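You operate a simulated robot arm through the tools that you are given. There is no shell and no other tool.

Carry out the task below with a simulated robot arm. There is one attempt and no reset: what you move stays moved.

## Task
Clamp the block in the vise and tap it down with the mallet.
Fine: put the mallet back. Set down upright: mallet.

The check looks at the end state, three seconds after you hand in, the way a careful person would. Anything else that was tipped, shoved, dropped, spilled or broken makes it a failure.

## Robot
A 6-joint arm with a two-finger parallel gripper, fixed in place. Base frame: the origin is at the foot of the arm, x ahead of it, y to its left, z up. Readings come in m, degrees, newtons and seconds.
Its first joint turns from -166.0 to 166.0 degrees. Payload 3.91 kg.
The TCP is the grasp point between the finger pads, 0.03 m short of the fingertips. In the tool frame z runs along the fingers and y along their closing line. Largest opening 0.11 m; finger width 0.02, thickness 0.01; the body of the gripper, 0.048 by 0.112 m, starts 0.055 m behind the TCP.
Orientation is that of the tool frame in the base frame, as [roll, pitch, yaw] about the fixed x, y, z axes, in that order (R = Rz(yaw) Ry(pitch) Rx(roll)). With the fingers straight down and closing along the base's y, the tool's x points along the base's -x, its y along +y and its z along -z.

## Interface
- The arm moves only by the tool drive_tool. Its arguments are lists of equal length, an entry for each row: "dr": the turn, a rotation vector about the tool's x, y, z in units of 120 degrees (1.0 is 120 degrees), a list of three; "xyz": the shift along the tool's x, y, z in units of 250 mm (1.0 is 250 mm), a list of three; "grip": the finger opening in m, from 0 to 0.11. In form: {"dr": [[wx, wy, wz], ...], "xyz": [[tx, ty, tz], ...], "grip": [grip, ...]}. A call has 1 to 20 rows; each row is the pose to reach, as a shift and turn from the pose commanded when the call began, along the tool's axes at that moment. A call with a number of a shift or a turn outside -1 to 1 is refused whole. Each row takes 0.2 s and may step no farther than 0.05 m and 8.6 degrees from the row before; otherwise, or with a gripper value out of range, the whole call is refused. A pose out of reach is approached as far as the arm can. The call stops where the force on the tool passes 60 N (or 10 N more than at its start, if that is more) or the arm is blocked; 0.2 s more then pass. The fingers move at their own pace (about 0.153 m/s each) and stop on an object; they squeeze with about 42 N. The grip force told is the motor's: it shows also when the fingers shut on nothing. Time passes only in rows, and 0.2 s behind the last, so rows that repeat a pose let the fingers close. It gives the time, the measured TCP pose, the force on the tool (base axes), the opening and the grip force at its end, in the units of the frame above (readings bear some noise), with the torque about the TCP (base axes, N m) and any sound that the robot's microphone picked up, and new pictures: "pictures" is both (left out), scene, wrist or none.
- Cameras (640 x 400 px; columns grow to the right, rows downward): "scene" is fixed at [0.0518, -0.6514, 1.5066]; the picture's right is [0.79, -0.61, 0.00], its down [-0.27, -0.35, -0.90] and it looks along [0.55, 0.71, -0.44] (base axes); focal length 371 px, centre (320, 200). "wrist" rides on the gripper at [0.073, 0.017, -0.103] in the tool frame; the picture's right is [-0.23, 0.97, 0.00], its down [-0.76, -0.18, -0.62] and it looks along [-0.61, -0.14, 0.78] (tool axes); focal length 222 px, centre (320, 200). There is no depth. A picture from a camera that has moved, and an enlarged one, comes with that camera's place and axes in the base frame and with its lens.
- inspect(camera, box): a new picture of the part [left, top, right, bottom] of that camera's present view, enlarged. It takes no simulated time.
- job_done(): hands the job in; it is judged then, once.

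Nothing tells you positions but the pictures and the camera data. Unless the task says otherwise, let go and move clear before handing in.

The tools are called after "Request:" as name(argument=value, ...) on one line, values as JSON. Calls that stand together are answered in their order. drive_tool: Moves the arm, as the interface text tells. Its arguments: {"type":"object","properties":{"dr":{"type":"array"},"xyz":{"type":"array"},"grip":{"type":"array"},"pictures":{"type":"string","enum":["both","scene","wrist","none"]}},"required":["dr","xyz","grip"]} The other tools are called the same way: inspect (camera, box) takes an enlarged picture of a part of a camera's view; job_done () hands the job in.

At the start:

```text
time: 0.0
eef_pos: [0.4679, 0.0317, 1.264]
tcp_rot: [179.9, 0.0, 180.0]
ft_force: [0.3, 0.8, 0.0]
wrist_torque: [-0.03, 0.0, 0.01]
finger_gap: 0.1101
gripper_force: 0.1
```

scene: 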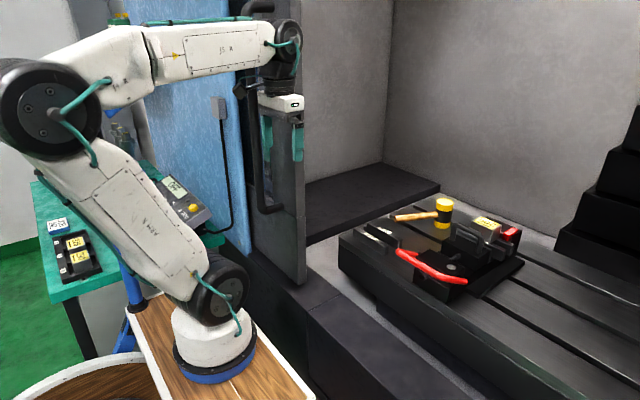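
wrist: 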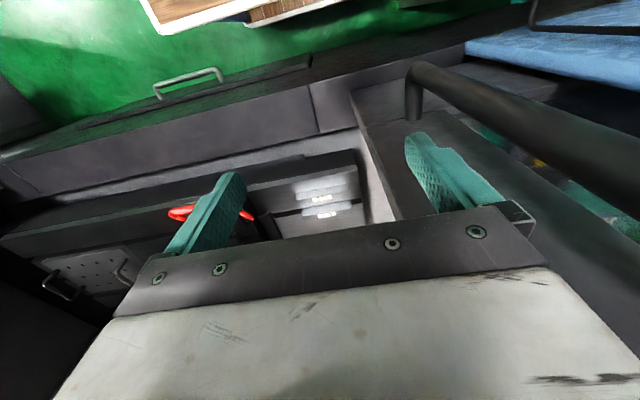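

I see a machining centre with a vise (red handle) on the table, a yellow mallet beside it and blocks further left. I'll look closer before moving anything.

Request:
inspect(camera="scene", box=[330, 180, 530, 305])

Request:
inspect(camera="scene", box=[30, 160, 230, 285])

Request:
inspect(camera="scene", box=[420, 190, 530, 260])

```text
3.20 times, centred on (430, 242) of scene
camera zoom: at [0.0518, -0.6514, 1.5066], right [0.79, -0.61, 0.0], down [-0.27, -0.35, -0.9], along [0.55, 0.71, -0.44], focal length 1188 px, centre (-32, 64)
```

zoom: 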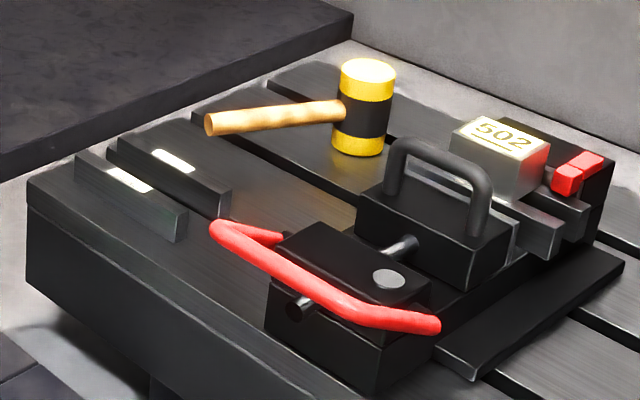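

```text
3.20 times, centred on (130, 222) of scene
camera zoom: at [0.0518, -0.6514, 1.5066], right [0.79, -0.61, 0.0], down [-0.27, -0.35, -0.9], along [0.55, 0.71, -0.44], focal length 1188 px, centre (928, 128)
```

zoom: 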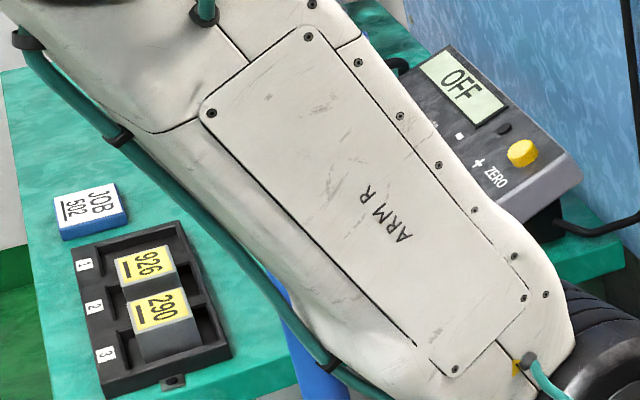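

```text
5.71 times, centred on (475, 225) of scene
camera zoom: at [0.0518, -0.6514, 1.5066], right [0.79, -0.61, 0.0], down [-0.27, -0.35, -0.9], along [0.55, 0.71, -0.44], focal length 2122 px, centre (-566, 57)
```

zoom: 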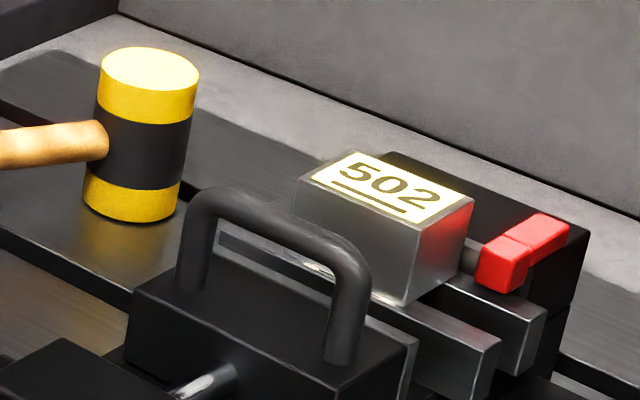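

The block "502" already sits in the vise, on its parallels; the job card on the bench also says 502. The mallet stands head-down behind the vise, with its handle pointing left. I'll move toward the vise at the present height to get wrist views.

Request:
drive_tool(dr=[[0, 0, 0], [0, 0, 0], [0, 0, 0], [0, 0, 0], [0, 0, 0]], xyz=[[-0.13, -0.13, 0], [-0.26, -0.26, 0], [-0.39, -0.39, 0], [-0.52, -0.52, 0], [-0.65, -0.65, 0]], grip=[0.11, 0.11, 0.11, 0.11, 0.11])

```text
time: 1.2
eef_pos: [0.6281, -0.1293, 1.2646]
tcp_rot: [-180.0, 0.0, -179.9]
ft_force: [-0.6, 0.4, 1.1]
wrist_torque: [-0.03, -0.05, 0.0]
finger_gap: 0.1101
gripper_force: 0.1
camera wrist: at [0.556, -0.1127, 1.3687], right [0.23, 0.97, 0.0], down [0.76, -0.18, 0.62], along [0.61, -0.14, -0.78], focal length 222 px, centre (320, 200)
```

scene: 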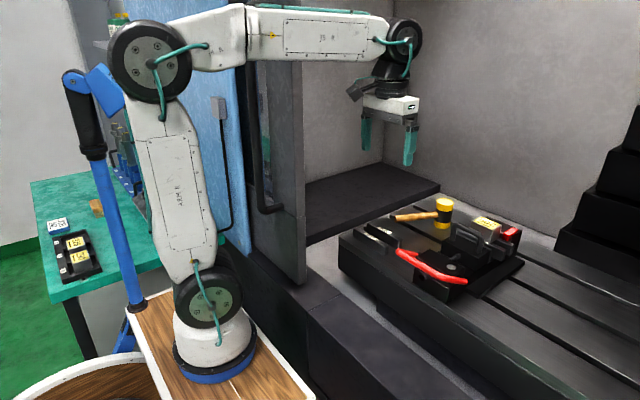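
wrist: 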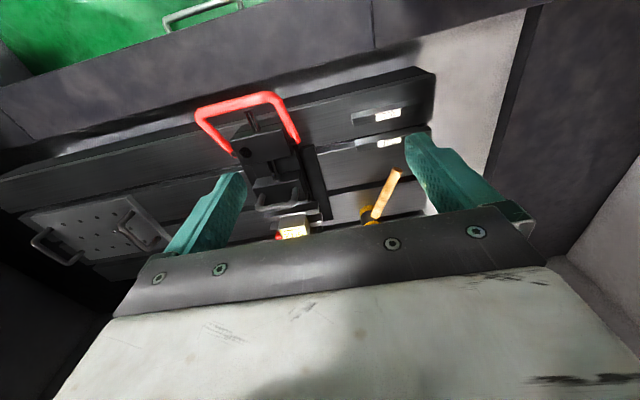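

The cameras agree with each other: block top is near (0.905, -0.256, 1.025), mallet handle end near (0.826, -0.02, 0.973), and the table near z 0.935. I'll go above the vise to see it from the top.

Request:
drive_tool(dr=[[0, 0, 0], [0, 0, 0], [0, 0, 0], [0, 0, 0], [0, 0, 0]], xyz=[[-0.18, -0.06, 0], [-0.36, -0.12, 0], [-0.54, -0.18, 0], [-0.72, -0.24, 0], [-0.88, -0.3, 0]], grip=[0.11, 0.11, 0.11, 0.11, 0.11])

```text
time: 2.4
eef_pos: [0.8482, -0.2062, 1.2641]
tcp_rot: [179.9, 0.1, 180.0]
ft_force: [-0.5, 0.1, 0.2]
wrist_torque: [0.03, -0.06, 0.03]
finger_gap: 0.1102
gripper_force: 0.0
camera wrist: at [0.7754, -0.1894, 1.3675], right [0.23, 0.97, 0.0], down [0.76, -0.18, 0.62], along [0.61, -0.14, -0.78], focal length 222 px, centre (320, 200)
```

scene: 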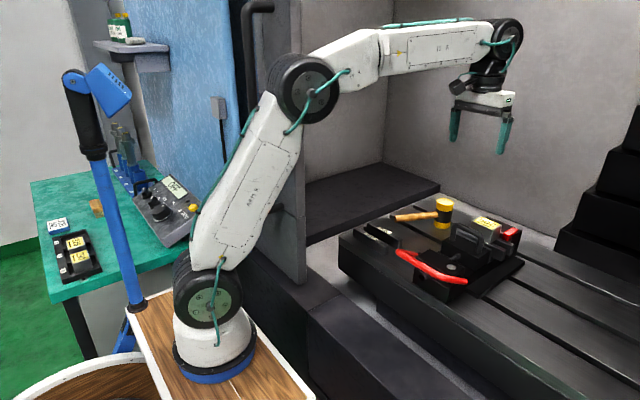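
wrist: 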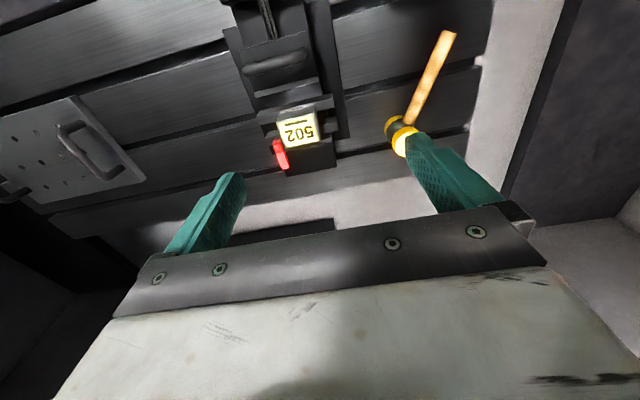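

Request:
inspect(camera="wrist", box=[200, 0, 400, 190])

Request:
inspect(camera="scene", box=[380, 210, 530, 305])

Request:
inspect(camera="wrist", box=[340, 10, 500, 170])

```text
2.11 times, centred on (300, 95) of wrist
camera zoom: at [0.7754, -0.1894, 1.3675], right [0.23, 0.97, 0.0], down [0.76, -0.18, 0.62], along [0.61, -0.14, -0.78], focal length 468 px, centre (362, 421)
```

zoom: 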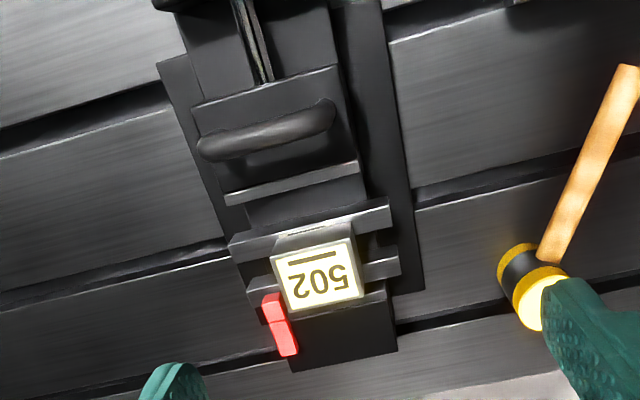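

```text
4.21 times, centred on (455, 258) of scene
camera zoom: at [0.0518, -0.6514, 1.5066], right [0.79, -0.61, 0.0], down [-0.27, -0.35, -0.9], along [0.55, 0.71, -0.44], focal length 1564 px, centre (-248, -42)
```

zoom: 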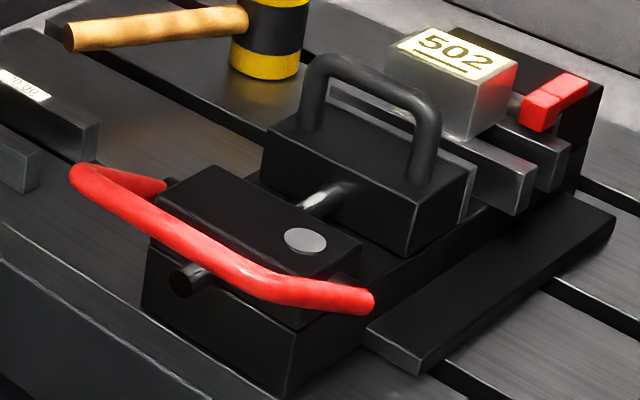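

```text
2.50 times, centred on (420, 90) of wrist
camera zoom: at [0.7754, -0.1894, 1.3675], right [0.23, 0.97, 0.0], down [0.76, -0.18, 0.62], along [0.61, -0.14, -0.78], focal length 555 px, centre (70, 475)
```

zoom: 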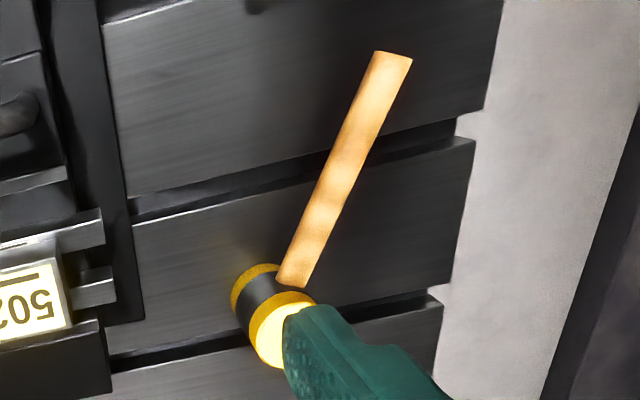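

The vise lies along x near y ≈ -0.26: a sliding jaw with a staple handle, and a front housing with a red bail lever pointing toward -x and a little up. The block is on parallels against the far jaw, with a gap to the sliding jaw. I'll take a closer look at the lever and jaw.

Request:
drive_tool(dr=[[0, 0, 0], [0, 0, 0], [0, 0, 0], [0, 0, 0], [0, 0, 0]], xyz=[[0.14, -0.04, 0.07], [0.28, -0.08, 0.14], [0.42, -0.12, 0.21], [0.52, -0.16, 0.28], [0.6, -0.2, 0.34]], grip=[0.11, 0.11, 0.11, 0.11, 0.11])

Request:
inspect(camera="wrist", box=[180, 0, 420, 200])

```text
time: 3.6
eef_pos: [0.6988, -0.253, 1.1782]
tcp_rot: [-179.9, 0.1, -179.9]
ft_force: [-0.2, 0.1, 0.2]
wrist_torque: [0.0, 0.01, 0.01]
finger_gap: 0.11
gripper_force: 0.1
camera wrist: at [0.6255, -0.2367, 1.282], right [0.23, 0.97, 0.0], down [0.76, -0.18, 0.62], along [0.61, -0.14, -0.78], focal length 222 px, centre (320, 200)
```

scene: 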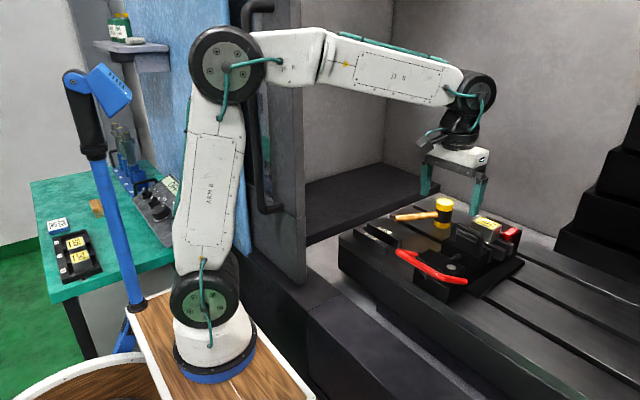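
wrist: 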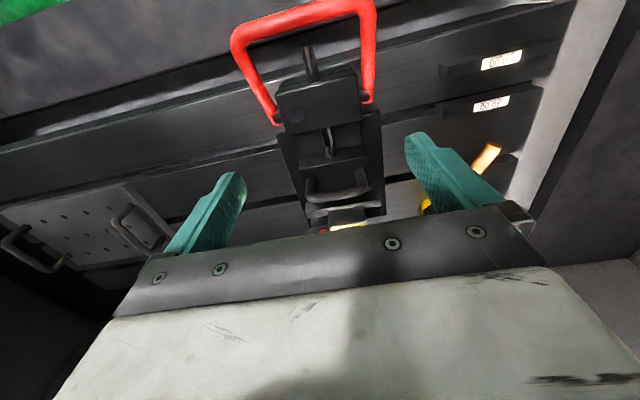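

```text
2.00 times, centred on (300, 100) of wrist
camera zoom: at [0.6255, -0.2367, 1.282], right [0.23, 0.97, 0.0], down [0.76, -0.18, 0.62], along [0.61, -0.14, -0.78], focal length 444 px, centre (360, 400)
```

zoom: 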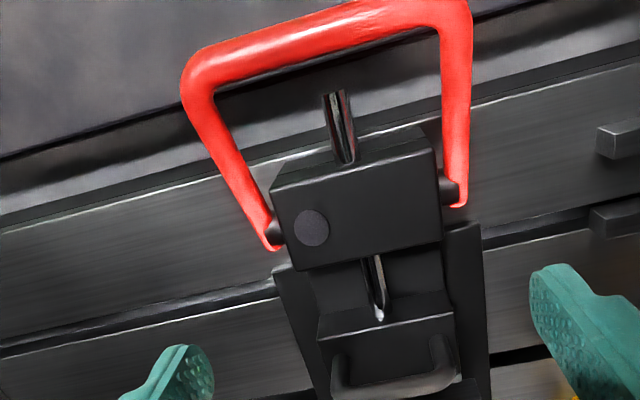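

I'll turn the tool 90° so that the fingers can close along x on the jaw's staple handle, and move above it.

Request:
drive_tool(dr=[[0, 0, -0.07], [0, 0, -0.14], [0, 0, -0.21], [0, 0, -0.28], [0, 0, -0.35], [0, 0, -0.42], [0, 0, -0.49], [0, 0, -0.56], [0, 0, -0.63], [0, 0, -0.7], [0, 0, -0.75]], xyz=[[-0.04, 0, 0], [-0.08, 0, 0], [-0.12, 0, 0], [-0.16, 0, 0], [-0.2, 0, 0], [-0.24, 0, 0], [-0.28, 0, 0], [-0.32, 0, 0], [-0.36, 0, 0], [-0.4, -0.01, 0], [-0.42, -0.02, 0]], grip=[0.11, 0.11, 0.11, 0.11, 0.11, 0.11, 0.11, 0.11, 0.11, 0.11, 0.11])

Request:
inspect(camera="wrist", box=[180, 0, 480, 220])

```text
time: 6.0
eef_pos: [0.8054, -0.2602, 1.1788]
tcp_rot: [179.9, 0.1, -89.8]
ft_force: [-0.3, 0.3, 0.1]
wrist_torque: [0.0, -0.04, -0.03]
finger_gap: 0.1101
gripper_force: 0.0
camera wrist: at [0.7882, -0.3332, 1.2825], right [-0.97, 0.23, 0.0], down [0.18, 0.76, 0.62], along [0.14, 0.61, -0.78], focal length 222 px, centre (320, 200)
```

scene: 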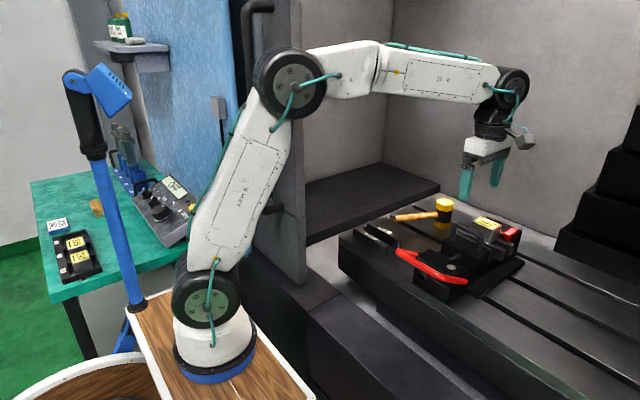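
wrist: 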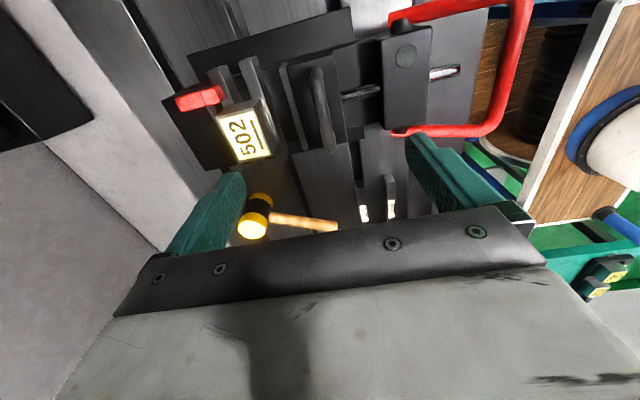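

```text
1.82 times, centred on (330, 110) of wrist
camera zoom: at [0.7882, -0.3332, 1.2825], right [-0.97, 0.23, 0.0], down [0.18, 0.76, 0.62], along [0.14, 0.61, -0.78], focal length 404 px, centre (302, 364)
```

zoom: 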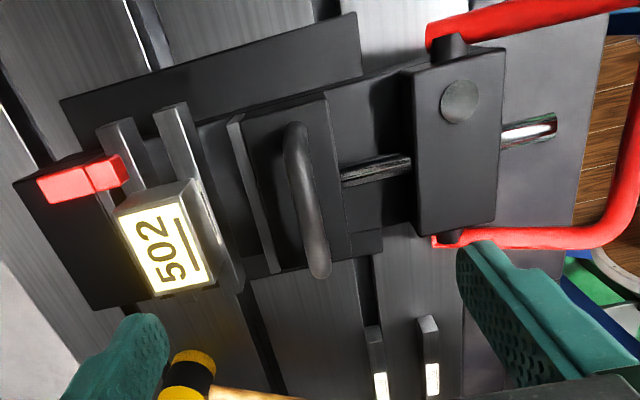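

The staple bar centre comes out near (0.804, -0.258, 1.035) and the jaw top near z 1.005. I'll narrow the fingers to 50 mm and lower around the bar to just above the jaw.

Request:
drive_tool(dr=[[0, 0, 0], [0, 0, 0], [0, 0, 0], [0, 0, 0], [0, 0, 0]], xyz=[[0, 0, 0], [0, 0, 0.12], [0, 0, 0.24], [0, 0, 0.36], [-0.008, 0.006, 0.44]], grip=[0.05, 0.05, 0.05, 0.05, 0.05])

Request:
inspect(camera="wrist", box=[180, 0, 480, 220])

Request:
inspect(camera="scene", box=[400, 180, 540, 290])

```text
time: 7.2
eef_pos: [0.8036, -0.2578, 1.0684]
tcp_rot: [-179.9, 0.1, -90.0]
ft_force: [-0.2, 0.1, 0.3]
wrist_torque: [0.0, -0.01, 0.04]
finger_gap: 0.0501
gripper_force: 0.1
camera wrist: at [0.7872, -0.3308, 1.1728], right [-0.97, 0.23, 0.0], down [0.18, 0.76, 0.62], along [0.14, 0.61, -0.78], focal length 222 px, centre (320, 200)
```

scene: 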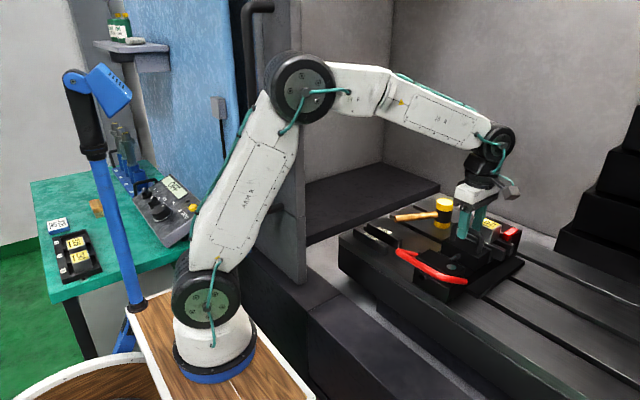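
wrist: 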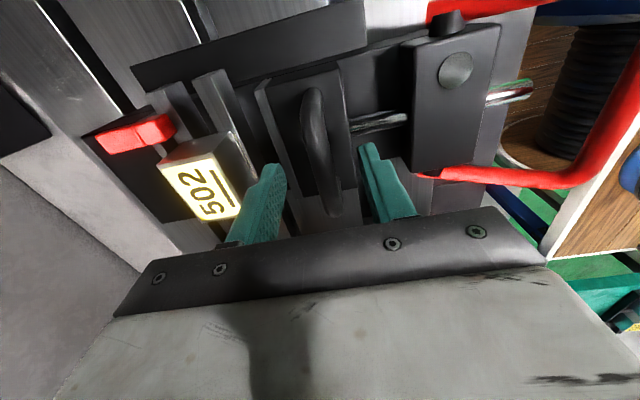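

```text
1.82 times, centred on (330, 110) of wrist
camera zoom: at [0.7872, -0.3308, 1.1728], right [-0.97, 0.23, 0.0], down [0.18, 0.76, 0.62], along [0.14, 0.61, -0.78], focal length 404 px, centre (302, 364)
```

zoom: 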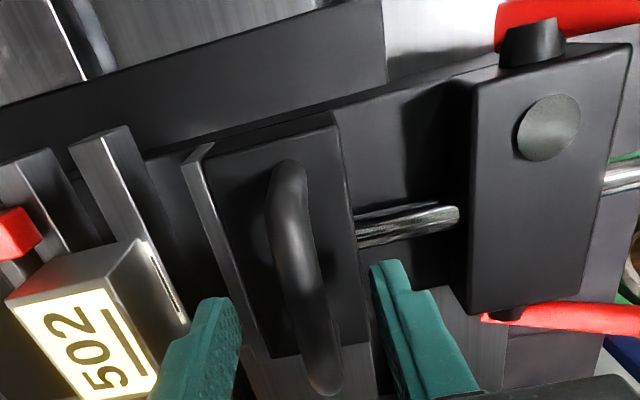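

```text
3.64 times, centred on (470, 235) of scene
camera zoom: at [0.0518, -0.6514, 1.5066], right [0.79, -0.61, 0.0], down [-0.27, -0.35, -0.9], along [0.55, 0.71, -0.44], focal length 1350 px, centre (-226, 73)
```

zoom: 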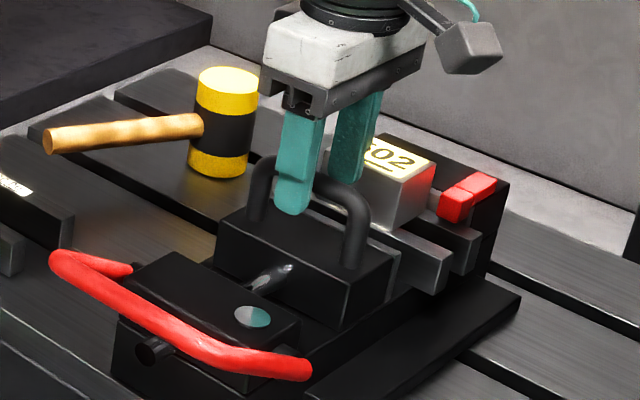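

The fingers straddle the bar cleanly. I'll lower 20 mm more and close.

Request:
drive_tool(dr=[[0, 0, 0], [0, 0, 0], [0, 0, 0], [0, 0, 0], [0, 0, 0]], xyz=[[0, 0, 0.05], [0, 0, 0.084], [0, 0, 0.084], [0, 0, 0.084], [0, 0, 0.084]], grip=[0.05, 0.05, 0.0, 0.0, 0.0])

Request:
inspect(camera="wrist", box=[180, 0, 480, 220])

```text
time: 8.4
eef_pos: [0.8045, -0.2592, 1.0473]
tcp_rot: [179.9, 0.1, -90.0]
ft_force: [-0.8, -0.6, -2.9]
wrist_torque: [-0.06, -0.01, 0.0]
finger_gap: 0.0136
gripper_force: 45.2
camera wrist: at [0.787, -0.3317, 1.1506], right [-0.97, 0.23, 0.0], down [0.18, 0.76, 0.62], along [0.14, 0.61, -0.78], focal length 222 px, centre (320, 200)
```

scene: 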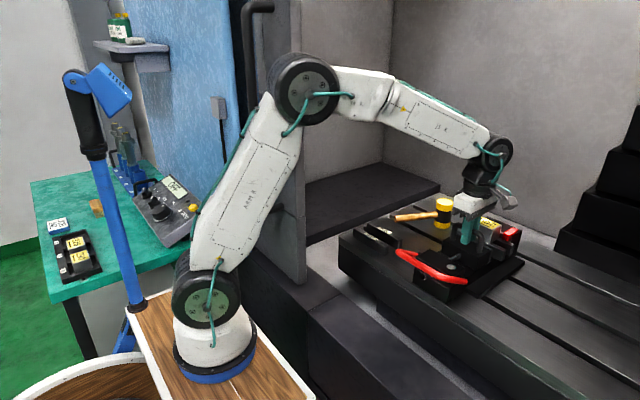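
wrist: 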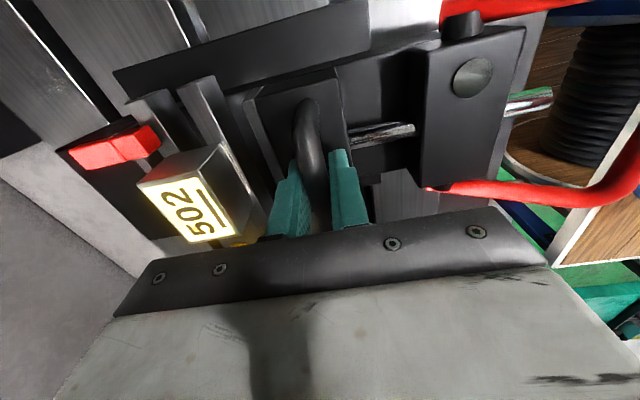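

```text
1.82 times, centred on (330, 110) of wrist
camera zoom: at [0.787, -0.3317, 1.1506], right [-0.97, 0.23, 0.0], down [0.18, 0.76, 0.62], along [0.14, 0.61, -0.78], focal length 404 px, centre (302, 364)
```

zoom: 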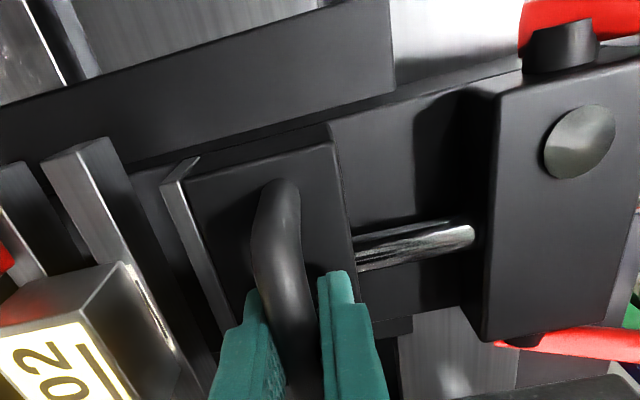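

The bar is held. Now I slide the jaw toward the block in small steps, watching the force.

Request:
drive_tool(dr=[[0, 0, 0], [0, 0, 0], [0, 0, 0], [0, 0, 0]], xyz=[[0, -0.02, 0], [0, -0.04, 0], [0, -0.06, 0], [0, -0.08, 0]], grip=[0.0, 0.0, 0.0, 0.0])

Request:
inspect(camera="wrist", box=[180, 0, 480, 220])

```text
time: 9.4
eef_pos: [0.8247, -0.2585, 1.0468]
tcp_rot: [-180.0, 0.1, -90.1]
ft_force: [-2.6, -7.4, -7.5]
wrist_torque: [0.41, -0.04, 0.11]
finger_gap: 0.0143
gripper_force: 44.9
camera wrist: at [0.8064, -0.3316, 1.1506], right [-0.97, 0.23, 0.0], down [0.18, 0.76, 0.62], along [0.14, 0.61, -0.78], focal length 222 px, centre (320, 200)
```

scene: 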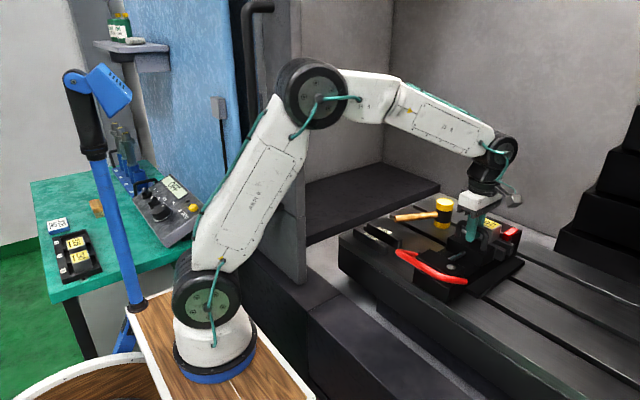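
wrist: 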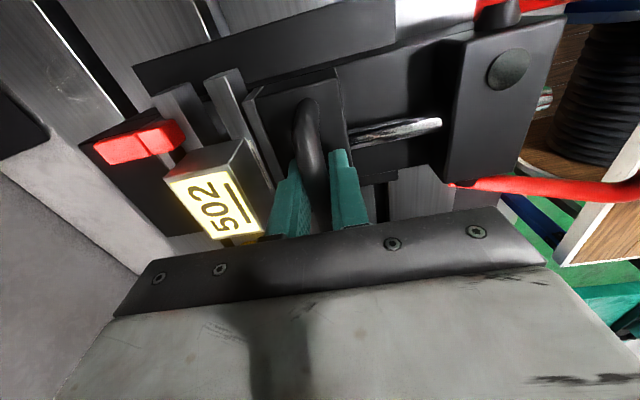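

```text
1.82 times, centred on (330, 110) of wrist
camera zoom: at [0.8064, -0.3316, 1.1506], right [-0.97, 0.23, 0.0], down [0.18, 0.76, 0.62], along [0.14, 0.61, -0.78], focal length 404 px, centre (302, 364)
```

zoom: 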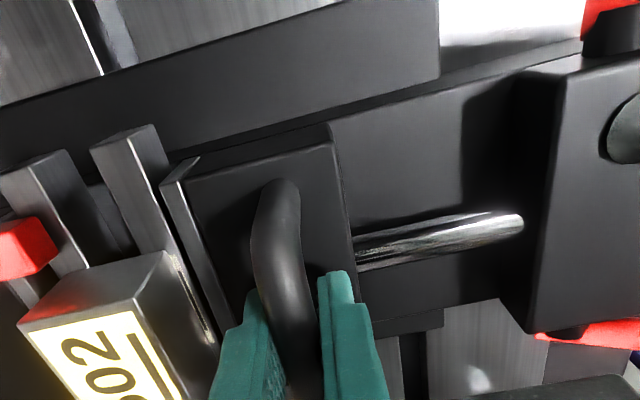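

The jaw slides, with roughly 12 mm of gap left. I'll continue in smaller steps.

Request:
drive_tool(dr=[[0, 0, 0], [0, 0, 0], [0, 0, 0], [0, 0, 0]], xyz=[[0, -0.012, 0], [0, -0.024, 0], [0, -0.036, 0], [0, -0.036, 0]], grip=[0.0, 0.0, 0.0, 0.0], pictures="wrist")

Request:
inspect(camera="wrist", box=[180, 0, 480, 220])

```text
time: 10.4
eef_pos: [0.8338, -0.258, 1.0473]
tcp_rot: [-179.9, 0.1, -90.1]
ft_force: [-5.6, -3.7, -8.9]
wrist_torque: [-0.22, -0.03, 0.05]
finger_gap: 0.0136
gripper_force: 44.7
camera wrist: at [0.816, -0.3317, 1.1506], right [-0.97, 0.23, 0.0], down [0.18, 0.76, 0.62], along [0.14, 0.61, -0.78], focal length 222 px, centre (320, 200)
```

wrist: 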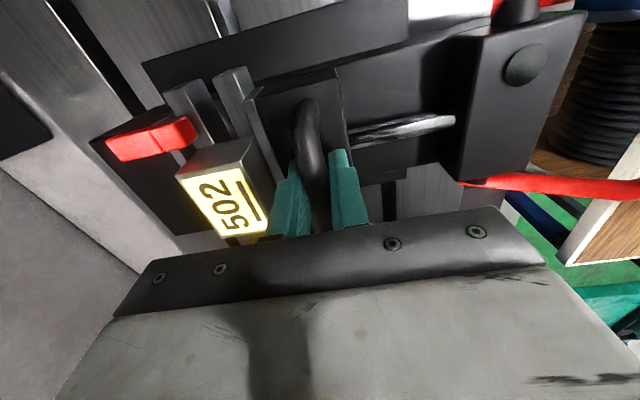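

```text
1.82 times, centred on (330, 110) of wrist
camera zoom: at [0.816, -0.3317, 1.1506], right [-0.97, 0.23, 0.0], down [0.18, 0.76, 0.62], along [0.14, 0.61, -0.78], focal length 404 px, centre (302, 364)
```

zoom: 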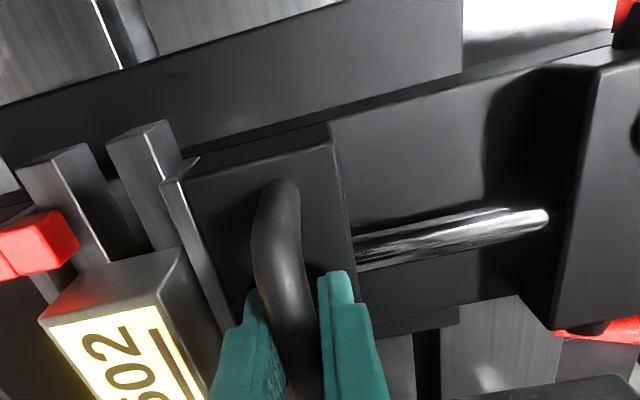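

Request:
drive_tool(dr=[[0, 0, 0], [0, 0, 0], [0, 0, 0], [0, 0, 0], [0, 0, 0]], xyz=[[0, -0.006, 0], [0, -0.012, 0], [0, -0.018, 0], [0, -0.024, 0], [0, -0.024, 0]], grip=[0.0, 0.0, 0.0, 0.0, 0.0], pictures="wrist")

Request:
inspect(camera="wrist", box=[150, 0, 450, 220])

Request:
inspect(camera="scene", box=[420, 190, 540, 270])

```text
time: 11.6
eef_pos: [0.8392, -0.2592, 1.0481]
tcp_rot: [-180.0, 0.1, -90.0]
ft_force: [-4.1, -2.2, -7.6]
wrist_torque: [0.45, -0.01, 0.04]
finger_gap: 0.014
gripper_force: 44.8
camera wrist: at [0.8217, -0.3317, 1.1506], right [-0.97, 0.23, 0.0], down [0.18, 0.76, 0.62], along [0.14, 0.61, -0.78], focal length 222 px, centre (320, 200)
```

wrist: 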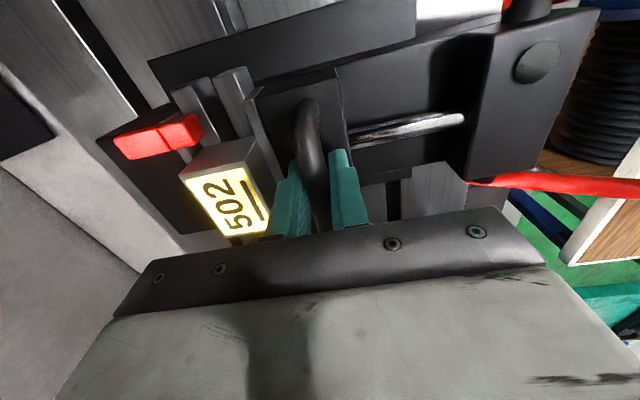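

```text
1.82 times, centred on (300, 110) of wrist
camera zoom: at [0.8217, -0.3317, 1.1506], right [-0.97, 0.23, 0.0], down [0.18, 0.76, 0.62], along [0.14, 0.61, -0.78], focal length 404 px, centre (356, 364)
```

zoom: 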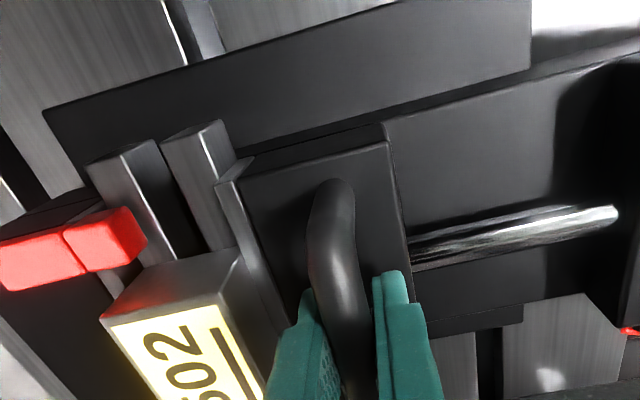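

```text
5.00 times, centred on (480, 230) of scene
camera zoom: at [0.0518, -0.6514, 1.5066], right [0.79, -0.61, 0.0], down [-0.27, -0.35, -0.9], along [0.55, 0.71, -0.44], focal length 1857 px, centre (-480, 50)
```

zoom: 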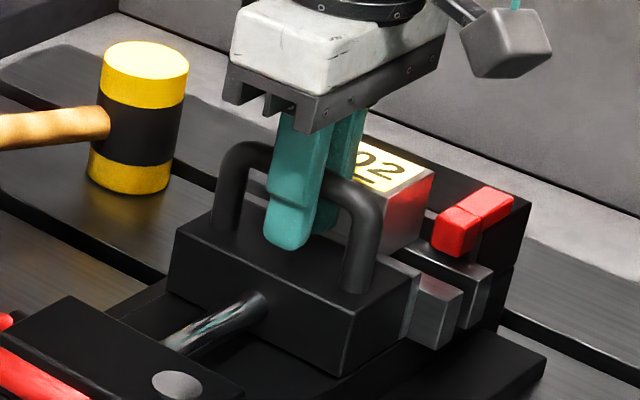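

Nearly touching. I'll push on in 2 mm steps until the force along x rises.

Request:
drive_tool(dr=[[0, 0, 0], [0, 0, 0], [0, 0, 0], [0, 0, 0]], xyz=[[0, -0.008, 0], [0, -0.016, 0], [0, -0.024, 0], [0, -0.024, 0]], grip=[0.0, 0.0, 0.0, 0.0], pictures="wrist")

Request:
inspect(camera="wrist", box=[150, 0, 450, 220])

```text
time: 12.6
eef_pos: [0.8445, -0.2594, 1.0482]
tcp_rot: [180.0, 0.1, -90.1]
ft_force: [-4.7, -6.9, -14.7]
wrist_torque: [0.1, -0.02, 0.05]
finger_gap: 0.0138
gripper_force: 45.3
camera wrist: at [0.8276, -0.3317, 1.1506], right [-0.97, 0.23, 0.0], down [0.18, 0.76, 0.62], along [0.14, 0.61, -0.78], focal length 222 px, centre (320, 200)
```

wrist: 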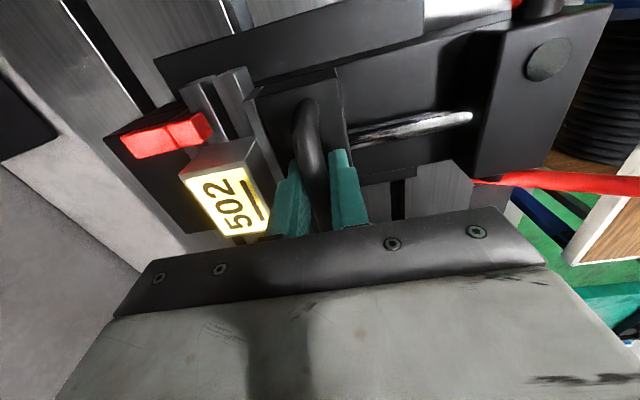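

```text
1.82 times, centred on (300, 110) of wrist
camera zoom: at [0.8276, -0.3317, 1.1506], right [-0.97, 0.23, 0.0], down [0.18, 0.76, 0.62], along [0.14, 0.61, -0.78], focal length 404 px, centre (356, 364)
```

zoom: 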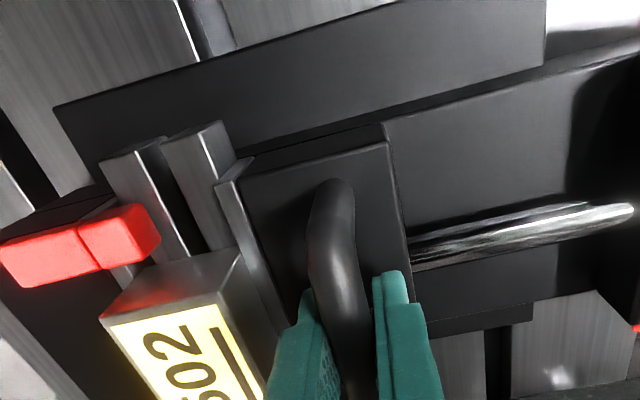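

The block now moves with the jaw toward the fixed jaw. I continue until it seats.

Request:
drive_tool(dr=[[0, 0, 0], [0, 0, 0], [0, 0, 0], [0, 0, 0], [0, 0, 0]], xyz=[[0, -0.008, 0], [0, -0.016, 0], [0, -0.024, 0], [0, -0.032, 0], [0, -0.032, 0]], grip=[0.0, 0.0, 0.0, 0.0, 0.0], pictures="wrist")

Request:
inspect(camera="wrist", box=[150, 0, 450, 220])

Request:
inspect(camera="scene", box=[420, 190, 540, 270])

```text
time: 13.4
eef_pos: [0.8452, -0.2586, 1.0476]
tcp_rot: [179.1, 0.2, -90.1]
ft_force: [-24.3, 0.7, 11.6]
wrist_torque: [0.28, 0.0, 0.09]
finger_gap: 0.0136
gripper_force: 46.0
stopped in row 3: the force on the tool passed its limit at 65 N (the readings are from after the stop); the commanded pose is now the measured one
camera wrist: at [0.8289, -0.3319, 1.1507], right [-0.97, 0.23, 0.01], down [0.19, 0.76, 0.62], along [0.13, 0.61, -0.78], focal length 222 px, centre (320, 200)
```

wrist: 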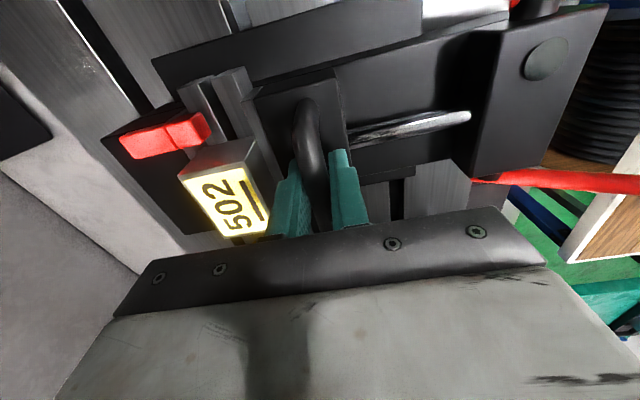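

```text
1.82 times, centred on (300, 110) of wrist
camera zoom: at [0.8289, -0.3319, 1.1507], right [-0.97, 0.23, 0.01], down [0.19, 0.76, 0.62], along [0.13, 0.61, -0.78], focal length 404 px, centre (356, 364)
```

zoom: 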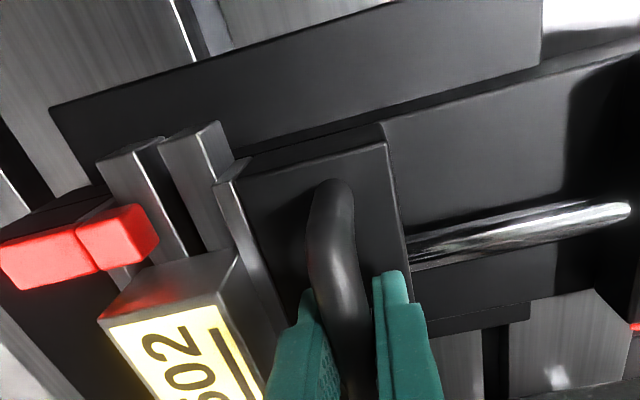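

```text
5.00 times, centred on (480, 230) of scene
camera zoom: at [0.0518, -0.6514, 1.5066], right [0.79, -0.61, 0.0], down [-0.27, -0.35, -0.9], along [0.55, 0.71, -0.44], focal length 1857 px, centre (-480, 50)
```

zoom: 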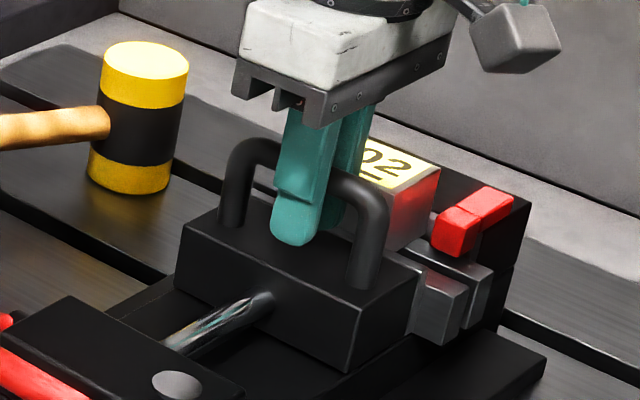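

The jaw stopped firmly, with the block against the fixed jaw. I'll open just a little, because the block is close to one finger, and then lift straight up.

Request:
drive_tool(dr=[[0, 0, 0], [0, 0, 0], [0, 0, 0], [0, 0, 0], [0, 0, 0], [0, 0, 0]], xyz=[[0, 0, 0], [0, 0, 0], [0, 0, -0.06], [0, 0, -0.16], [0, 0, -0.32], [0, 0, -0.48]], grip=[0.024, 0.024, 0.024, 0.024, 0.024, 0.024])

Request:
inspect(camera="wrist", box=[150, 0, 450, 220])

Request:
inspect(camera="scene", box=[380, 195, 540, 300])

```text
time: 14.8
eef_pos: [0.8488, -0.2578, 1.1661]
tcp_rot: [179.4, 0.2, -90.1]
ft_force: [0.1, 1.6, -0.7]
wrist_torque: [0.03, 0.02, -0.01]
finger_gap: 0.024
gripper_force: 0.0
camera wrist: at [0.8321, -0.3309, 1.2691], right [-0.97, 0.23, 0.01], down [0.18, 0.76, 0.62], along [0.13, 0.61, -0.78], focal length 222 px, centre (320, 200)
```

scene: 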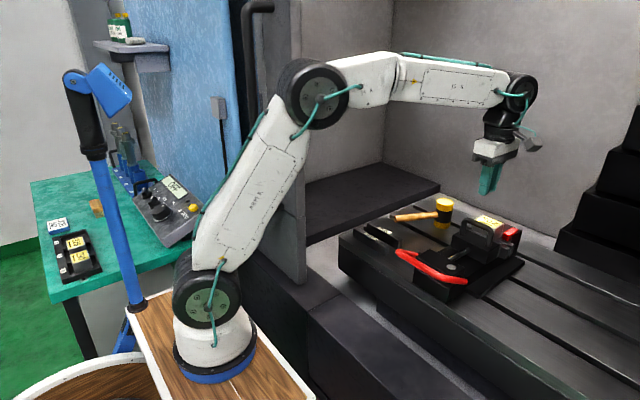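
wrist: 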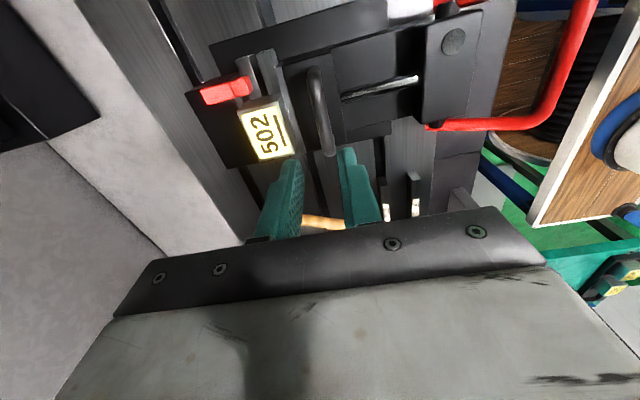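

```text
1.82 times, centred on (300, 110) of wrist
camera zoom: at [0.8321, -0.3309, 1.2691], right [-0.97, 0.23, 0.01], down [0.18, 0.76, 0.62], along [0.13, 0.61, -0.78], focal length 404 px, centre (356, 364)
```

zoom: 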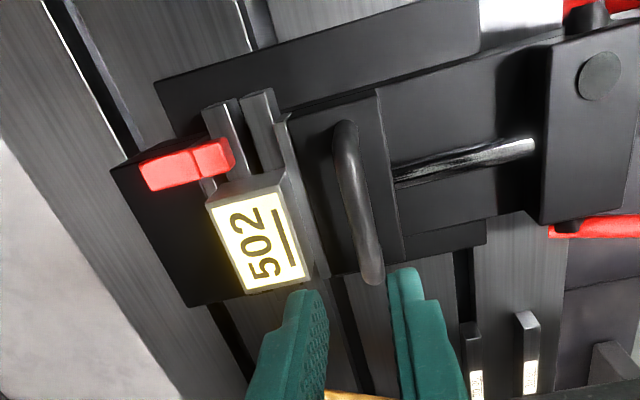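

```text
3.81 times, centred on (460, 248) of scene
camera zoom: at [0.0518, -0.6514, 1.5066], right [0.79, -0.61, 0.0], down [-0.27, -0.35, -0.9], along [0.55, 0.71, -0.44], focal length 1415 px, centre (-213, 19)
```

zoom: 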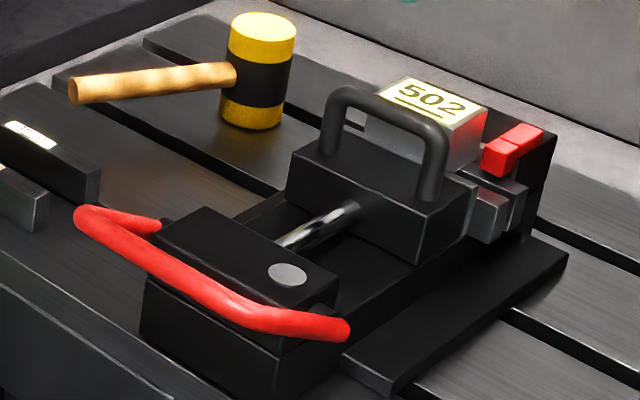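

The jaw stayed put with the block clamped between the faces. Next is the red bail lever; I move above its crossbar for a good look.

Request:
drive_tool(dr=[[0, 0, 0], [0, 0, 0], [0, 0, 0], [0, 0, 0], [0, 0, 0]], xyz=[[0, 0.17, 0], [0, 0.34, 0], [0, 0.51, 0], [0, 0.68, 0], [0.016, 0.85, 0]], grip=[0.07, 0.07, 0.07, 0.07, 0.07])

Request:
inspect(camera="wrist", box=[150, 0, 450, 220])

```text
time: 16.0
eef_pos: [0.6364, -0.2636, 1.1686]
tcp_rot: [179.5, 0.2, -90.1]
ft_force: [0.7, -0.6, -0.5]
wrist_torque: [0.02, 0.03, -0.01]
finger_gap: 0.0701
gripper_force: 0.1
camera wrist: at [0.6202, -0.3359, 1.2717], right [-0.97, 0.23, 0.01], down [0.19, 0.76, 0.62], along [0.13, 0.61, -0.78], focal length 222 px, centre (320, 200)
```

scene: 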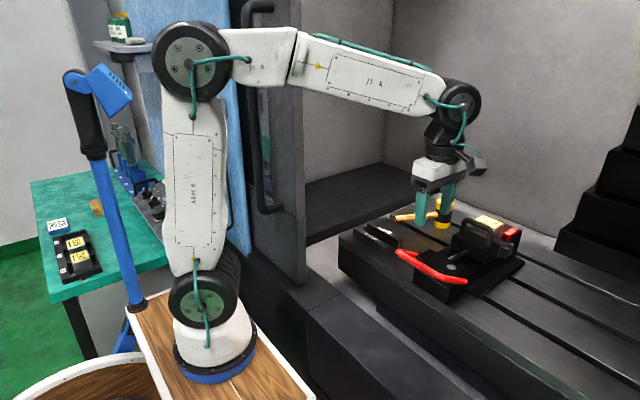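
wrist: 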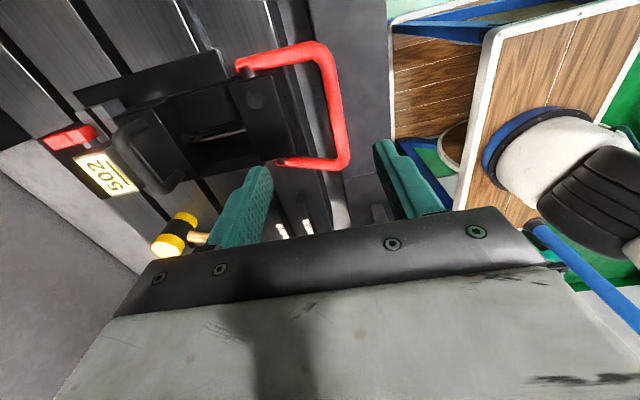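

```text
1.82 times, centred on (300, 110) of wrist
camera zoom: at [0.6202, -0.3359, 1.2717], right [-0.97, 0.23, 0.01], down [0.19, 0.76, 0.62], along [0.13, 0.61, -0.78], focal length 404 px, centre (356, 364)
```

zoom: 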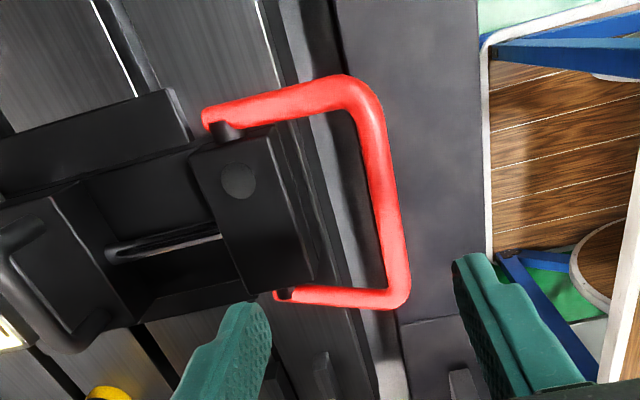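

The crossbar's centre is at about x 0.616, y -0.262, z 1.015–1.04. I'll lower around it partway and check.

Request:
drive_tool(dr=[[0, 0, 0], [0, 0, 0], [0, 0, 0], [0, 0, 0]], xyz=[[0, 0.08, 0], [0, 0.08, 0.15], [0, 0.08, 0.3], [0, 0.08, 0.42]], grip=[0.06, 0.06, 0.06, 0.06])

Request:
inspect(camera="wrist", box=[150, 0, 450, 220])

Request:
inspect(camera="scene", box=[360, 185, 520, 300])

```text
time: 17.0
eef_pos: [0.6132, -0.2601, 1.0639]
tcp_rot: [179.5, 0.2, -90.2]
ft_force: [-0.3, 0.2, 0.6]
wrist_torque: [-0.01, 0.0, 0.0]
finger_gap: 0.06
gripper_force: 0.0
camera wrist: at [0.5974, -0.3343, 1.1669], right [-0.97, 0.23, 0.01], down [0.18, 0.76, 0.62], along [0.13, 0.61, -0.78], focal length 222 px, centre (320, 200)
```

scene: 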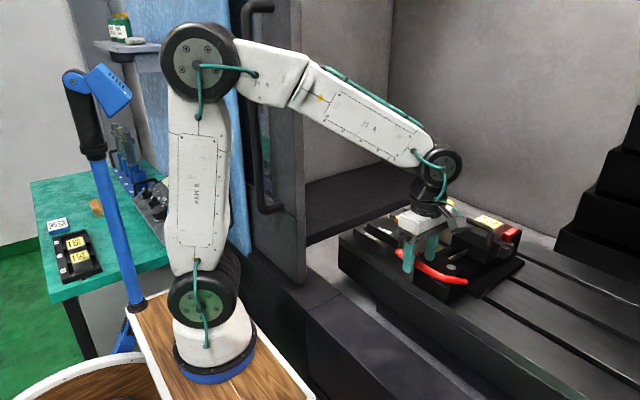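
wrist: 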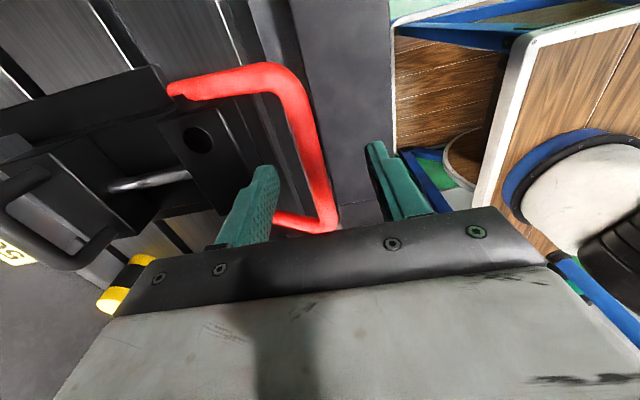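

```text
1.82 times, centred on (300, 110) of wrist
camera zoom: at [0.5974, -0.3343, 1.1669], right [-0.97, 0.23, 0.01], down [0.18, 0.76, 0.62], along [0.13, 0.61, -0.78], focal length 404 px, centre (356, 364)
```

zoom: 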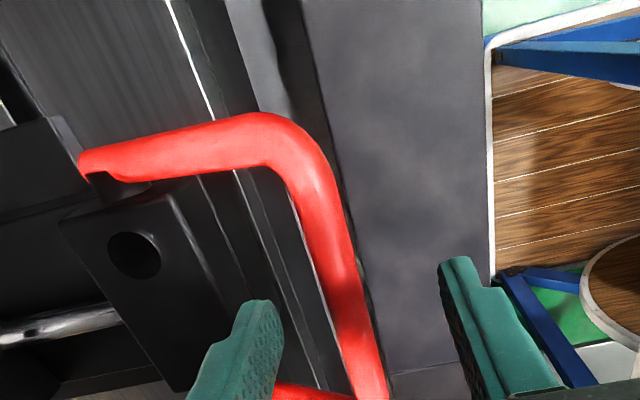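

```text
3.48 times, centred on (440, 242) of scene
camera zoom: at [0.0518, -0.6514, 1.5066], right [0.79, -0.61, 0.0], down [-0.27, -0.35, -0.9], along [0.55, 0.71, -0.44], focal length 1292 px, centre (-97, 52)
```

zoom: 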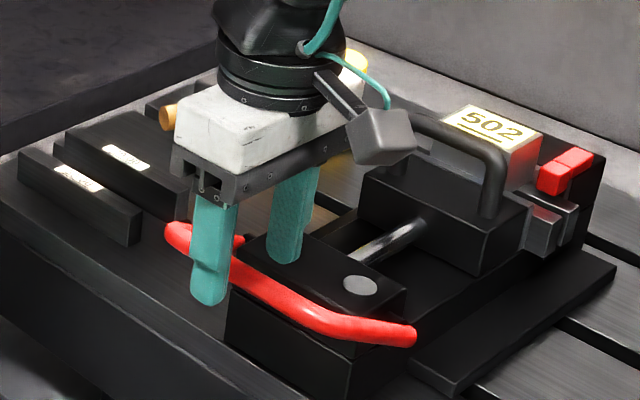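

The crossbar is between the fingers; triangulation gives x ≈ 0.620, z ≈ 1.027. I'll lower to it and close gently round it.

Request:
drive_tool(dr=[[0, 0, 0], [0, 0, 0], [0, 0, 0], [0, 0, 0], [0, 0, 0], [0, 0, 0]], xyz=[[0, -0.025, 0.06], [0, -0.025, 0.12], [0, -0.025, 0.12], [0, -0.025, 0.12], [0, -0.025, 0.12], [0, -0.025, 0.12]], grip=[0.06, 0.06, 0.03, 0.02, 0.0, 0.0])

Request:
inspect(camera="scene", box=[360, 185, 520, 300])

```text
time: 18.4
eef_pos: [0.6185, -0.2608, 1.0336]
tcp_rot: [179.4, 0.3, -90.1]
ft_force: [-17.1, 1.4, 3.4]
wrist_torque: [0.41, 0.3, 0.31]
finger_gap: 0.0145
gripper_force: 44.8
camera wrist: at [0.6024, -0.3347, 1.1375], right [-0.97, 0.23, 0.01], down [0.19, 0.76, 0.62], along [0.13, 0.61, -0.78], focal length 222 px, centre (320, 200)
```

scene: 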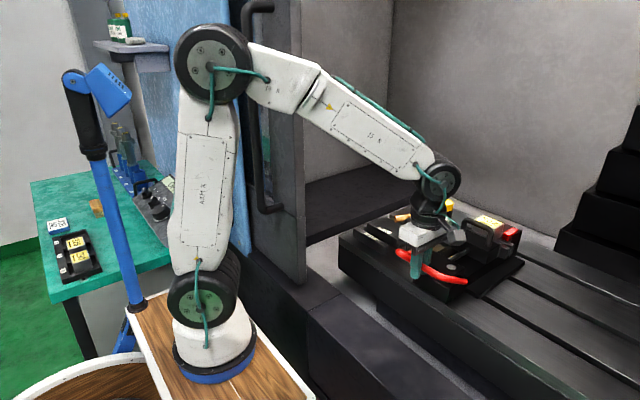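
wrist: 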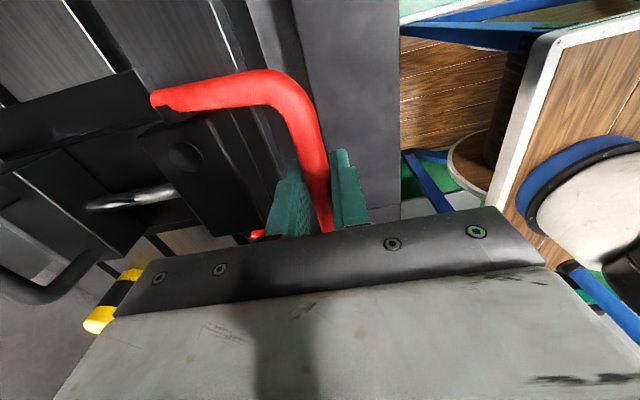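

```text
3.48 times, centred on (440, 242) of scene
camera zoom: at [0.0518, -0.6514, 1.5066], right [0.79, -0.61, 0.0], down [-0.27, -0.35, -0.9], along [0.55, 0.71, -0.44], focal length 1292 px, centre (-97, 52)
```

zoom: 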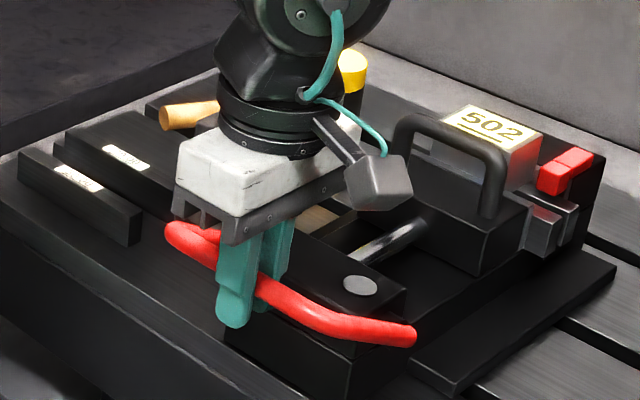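

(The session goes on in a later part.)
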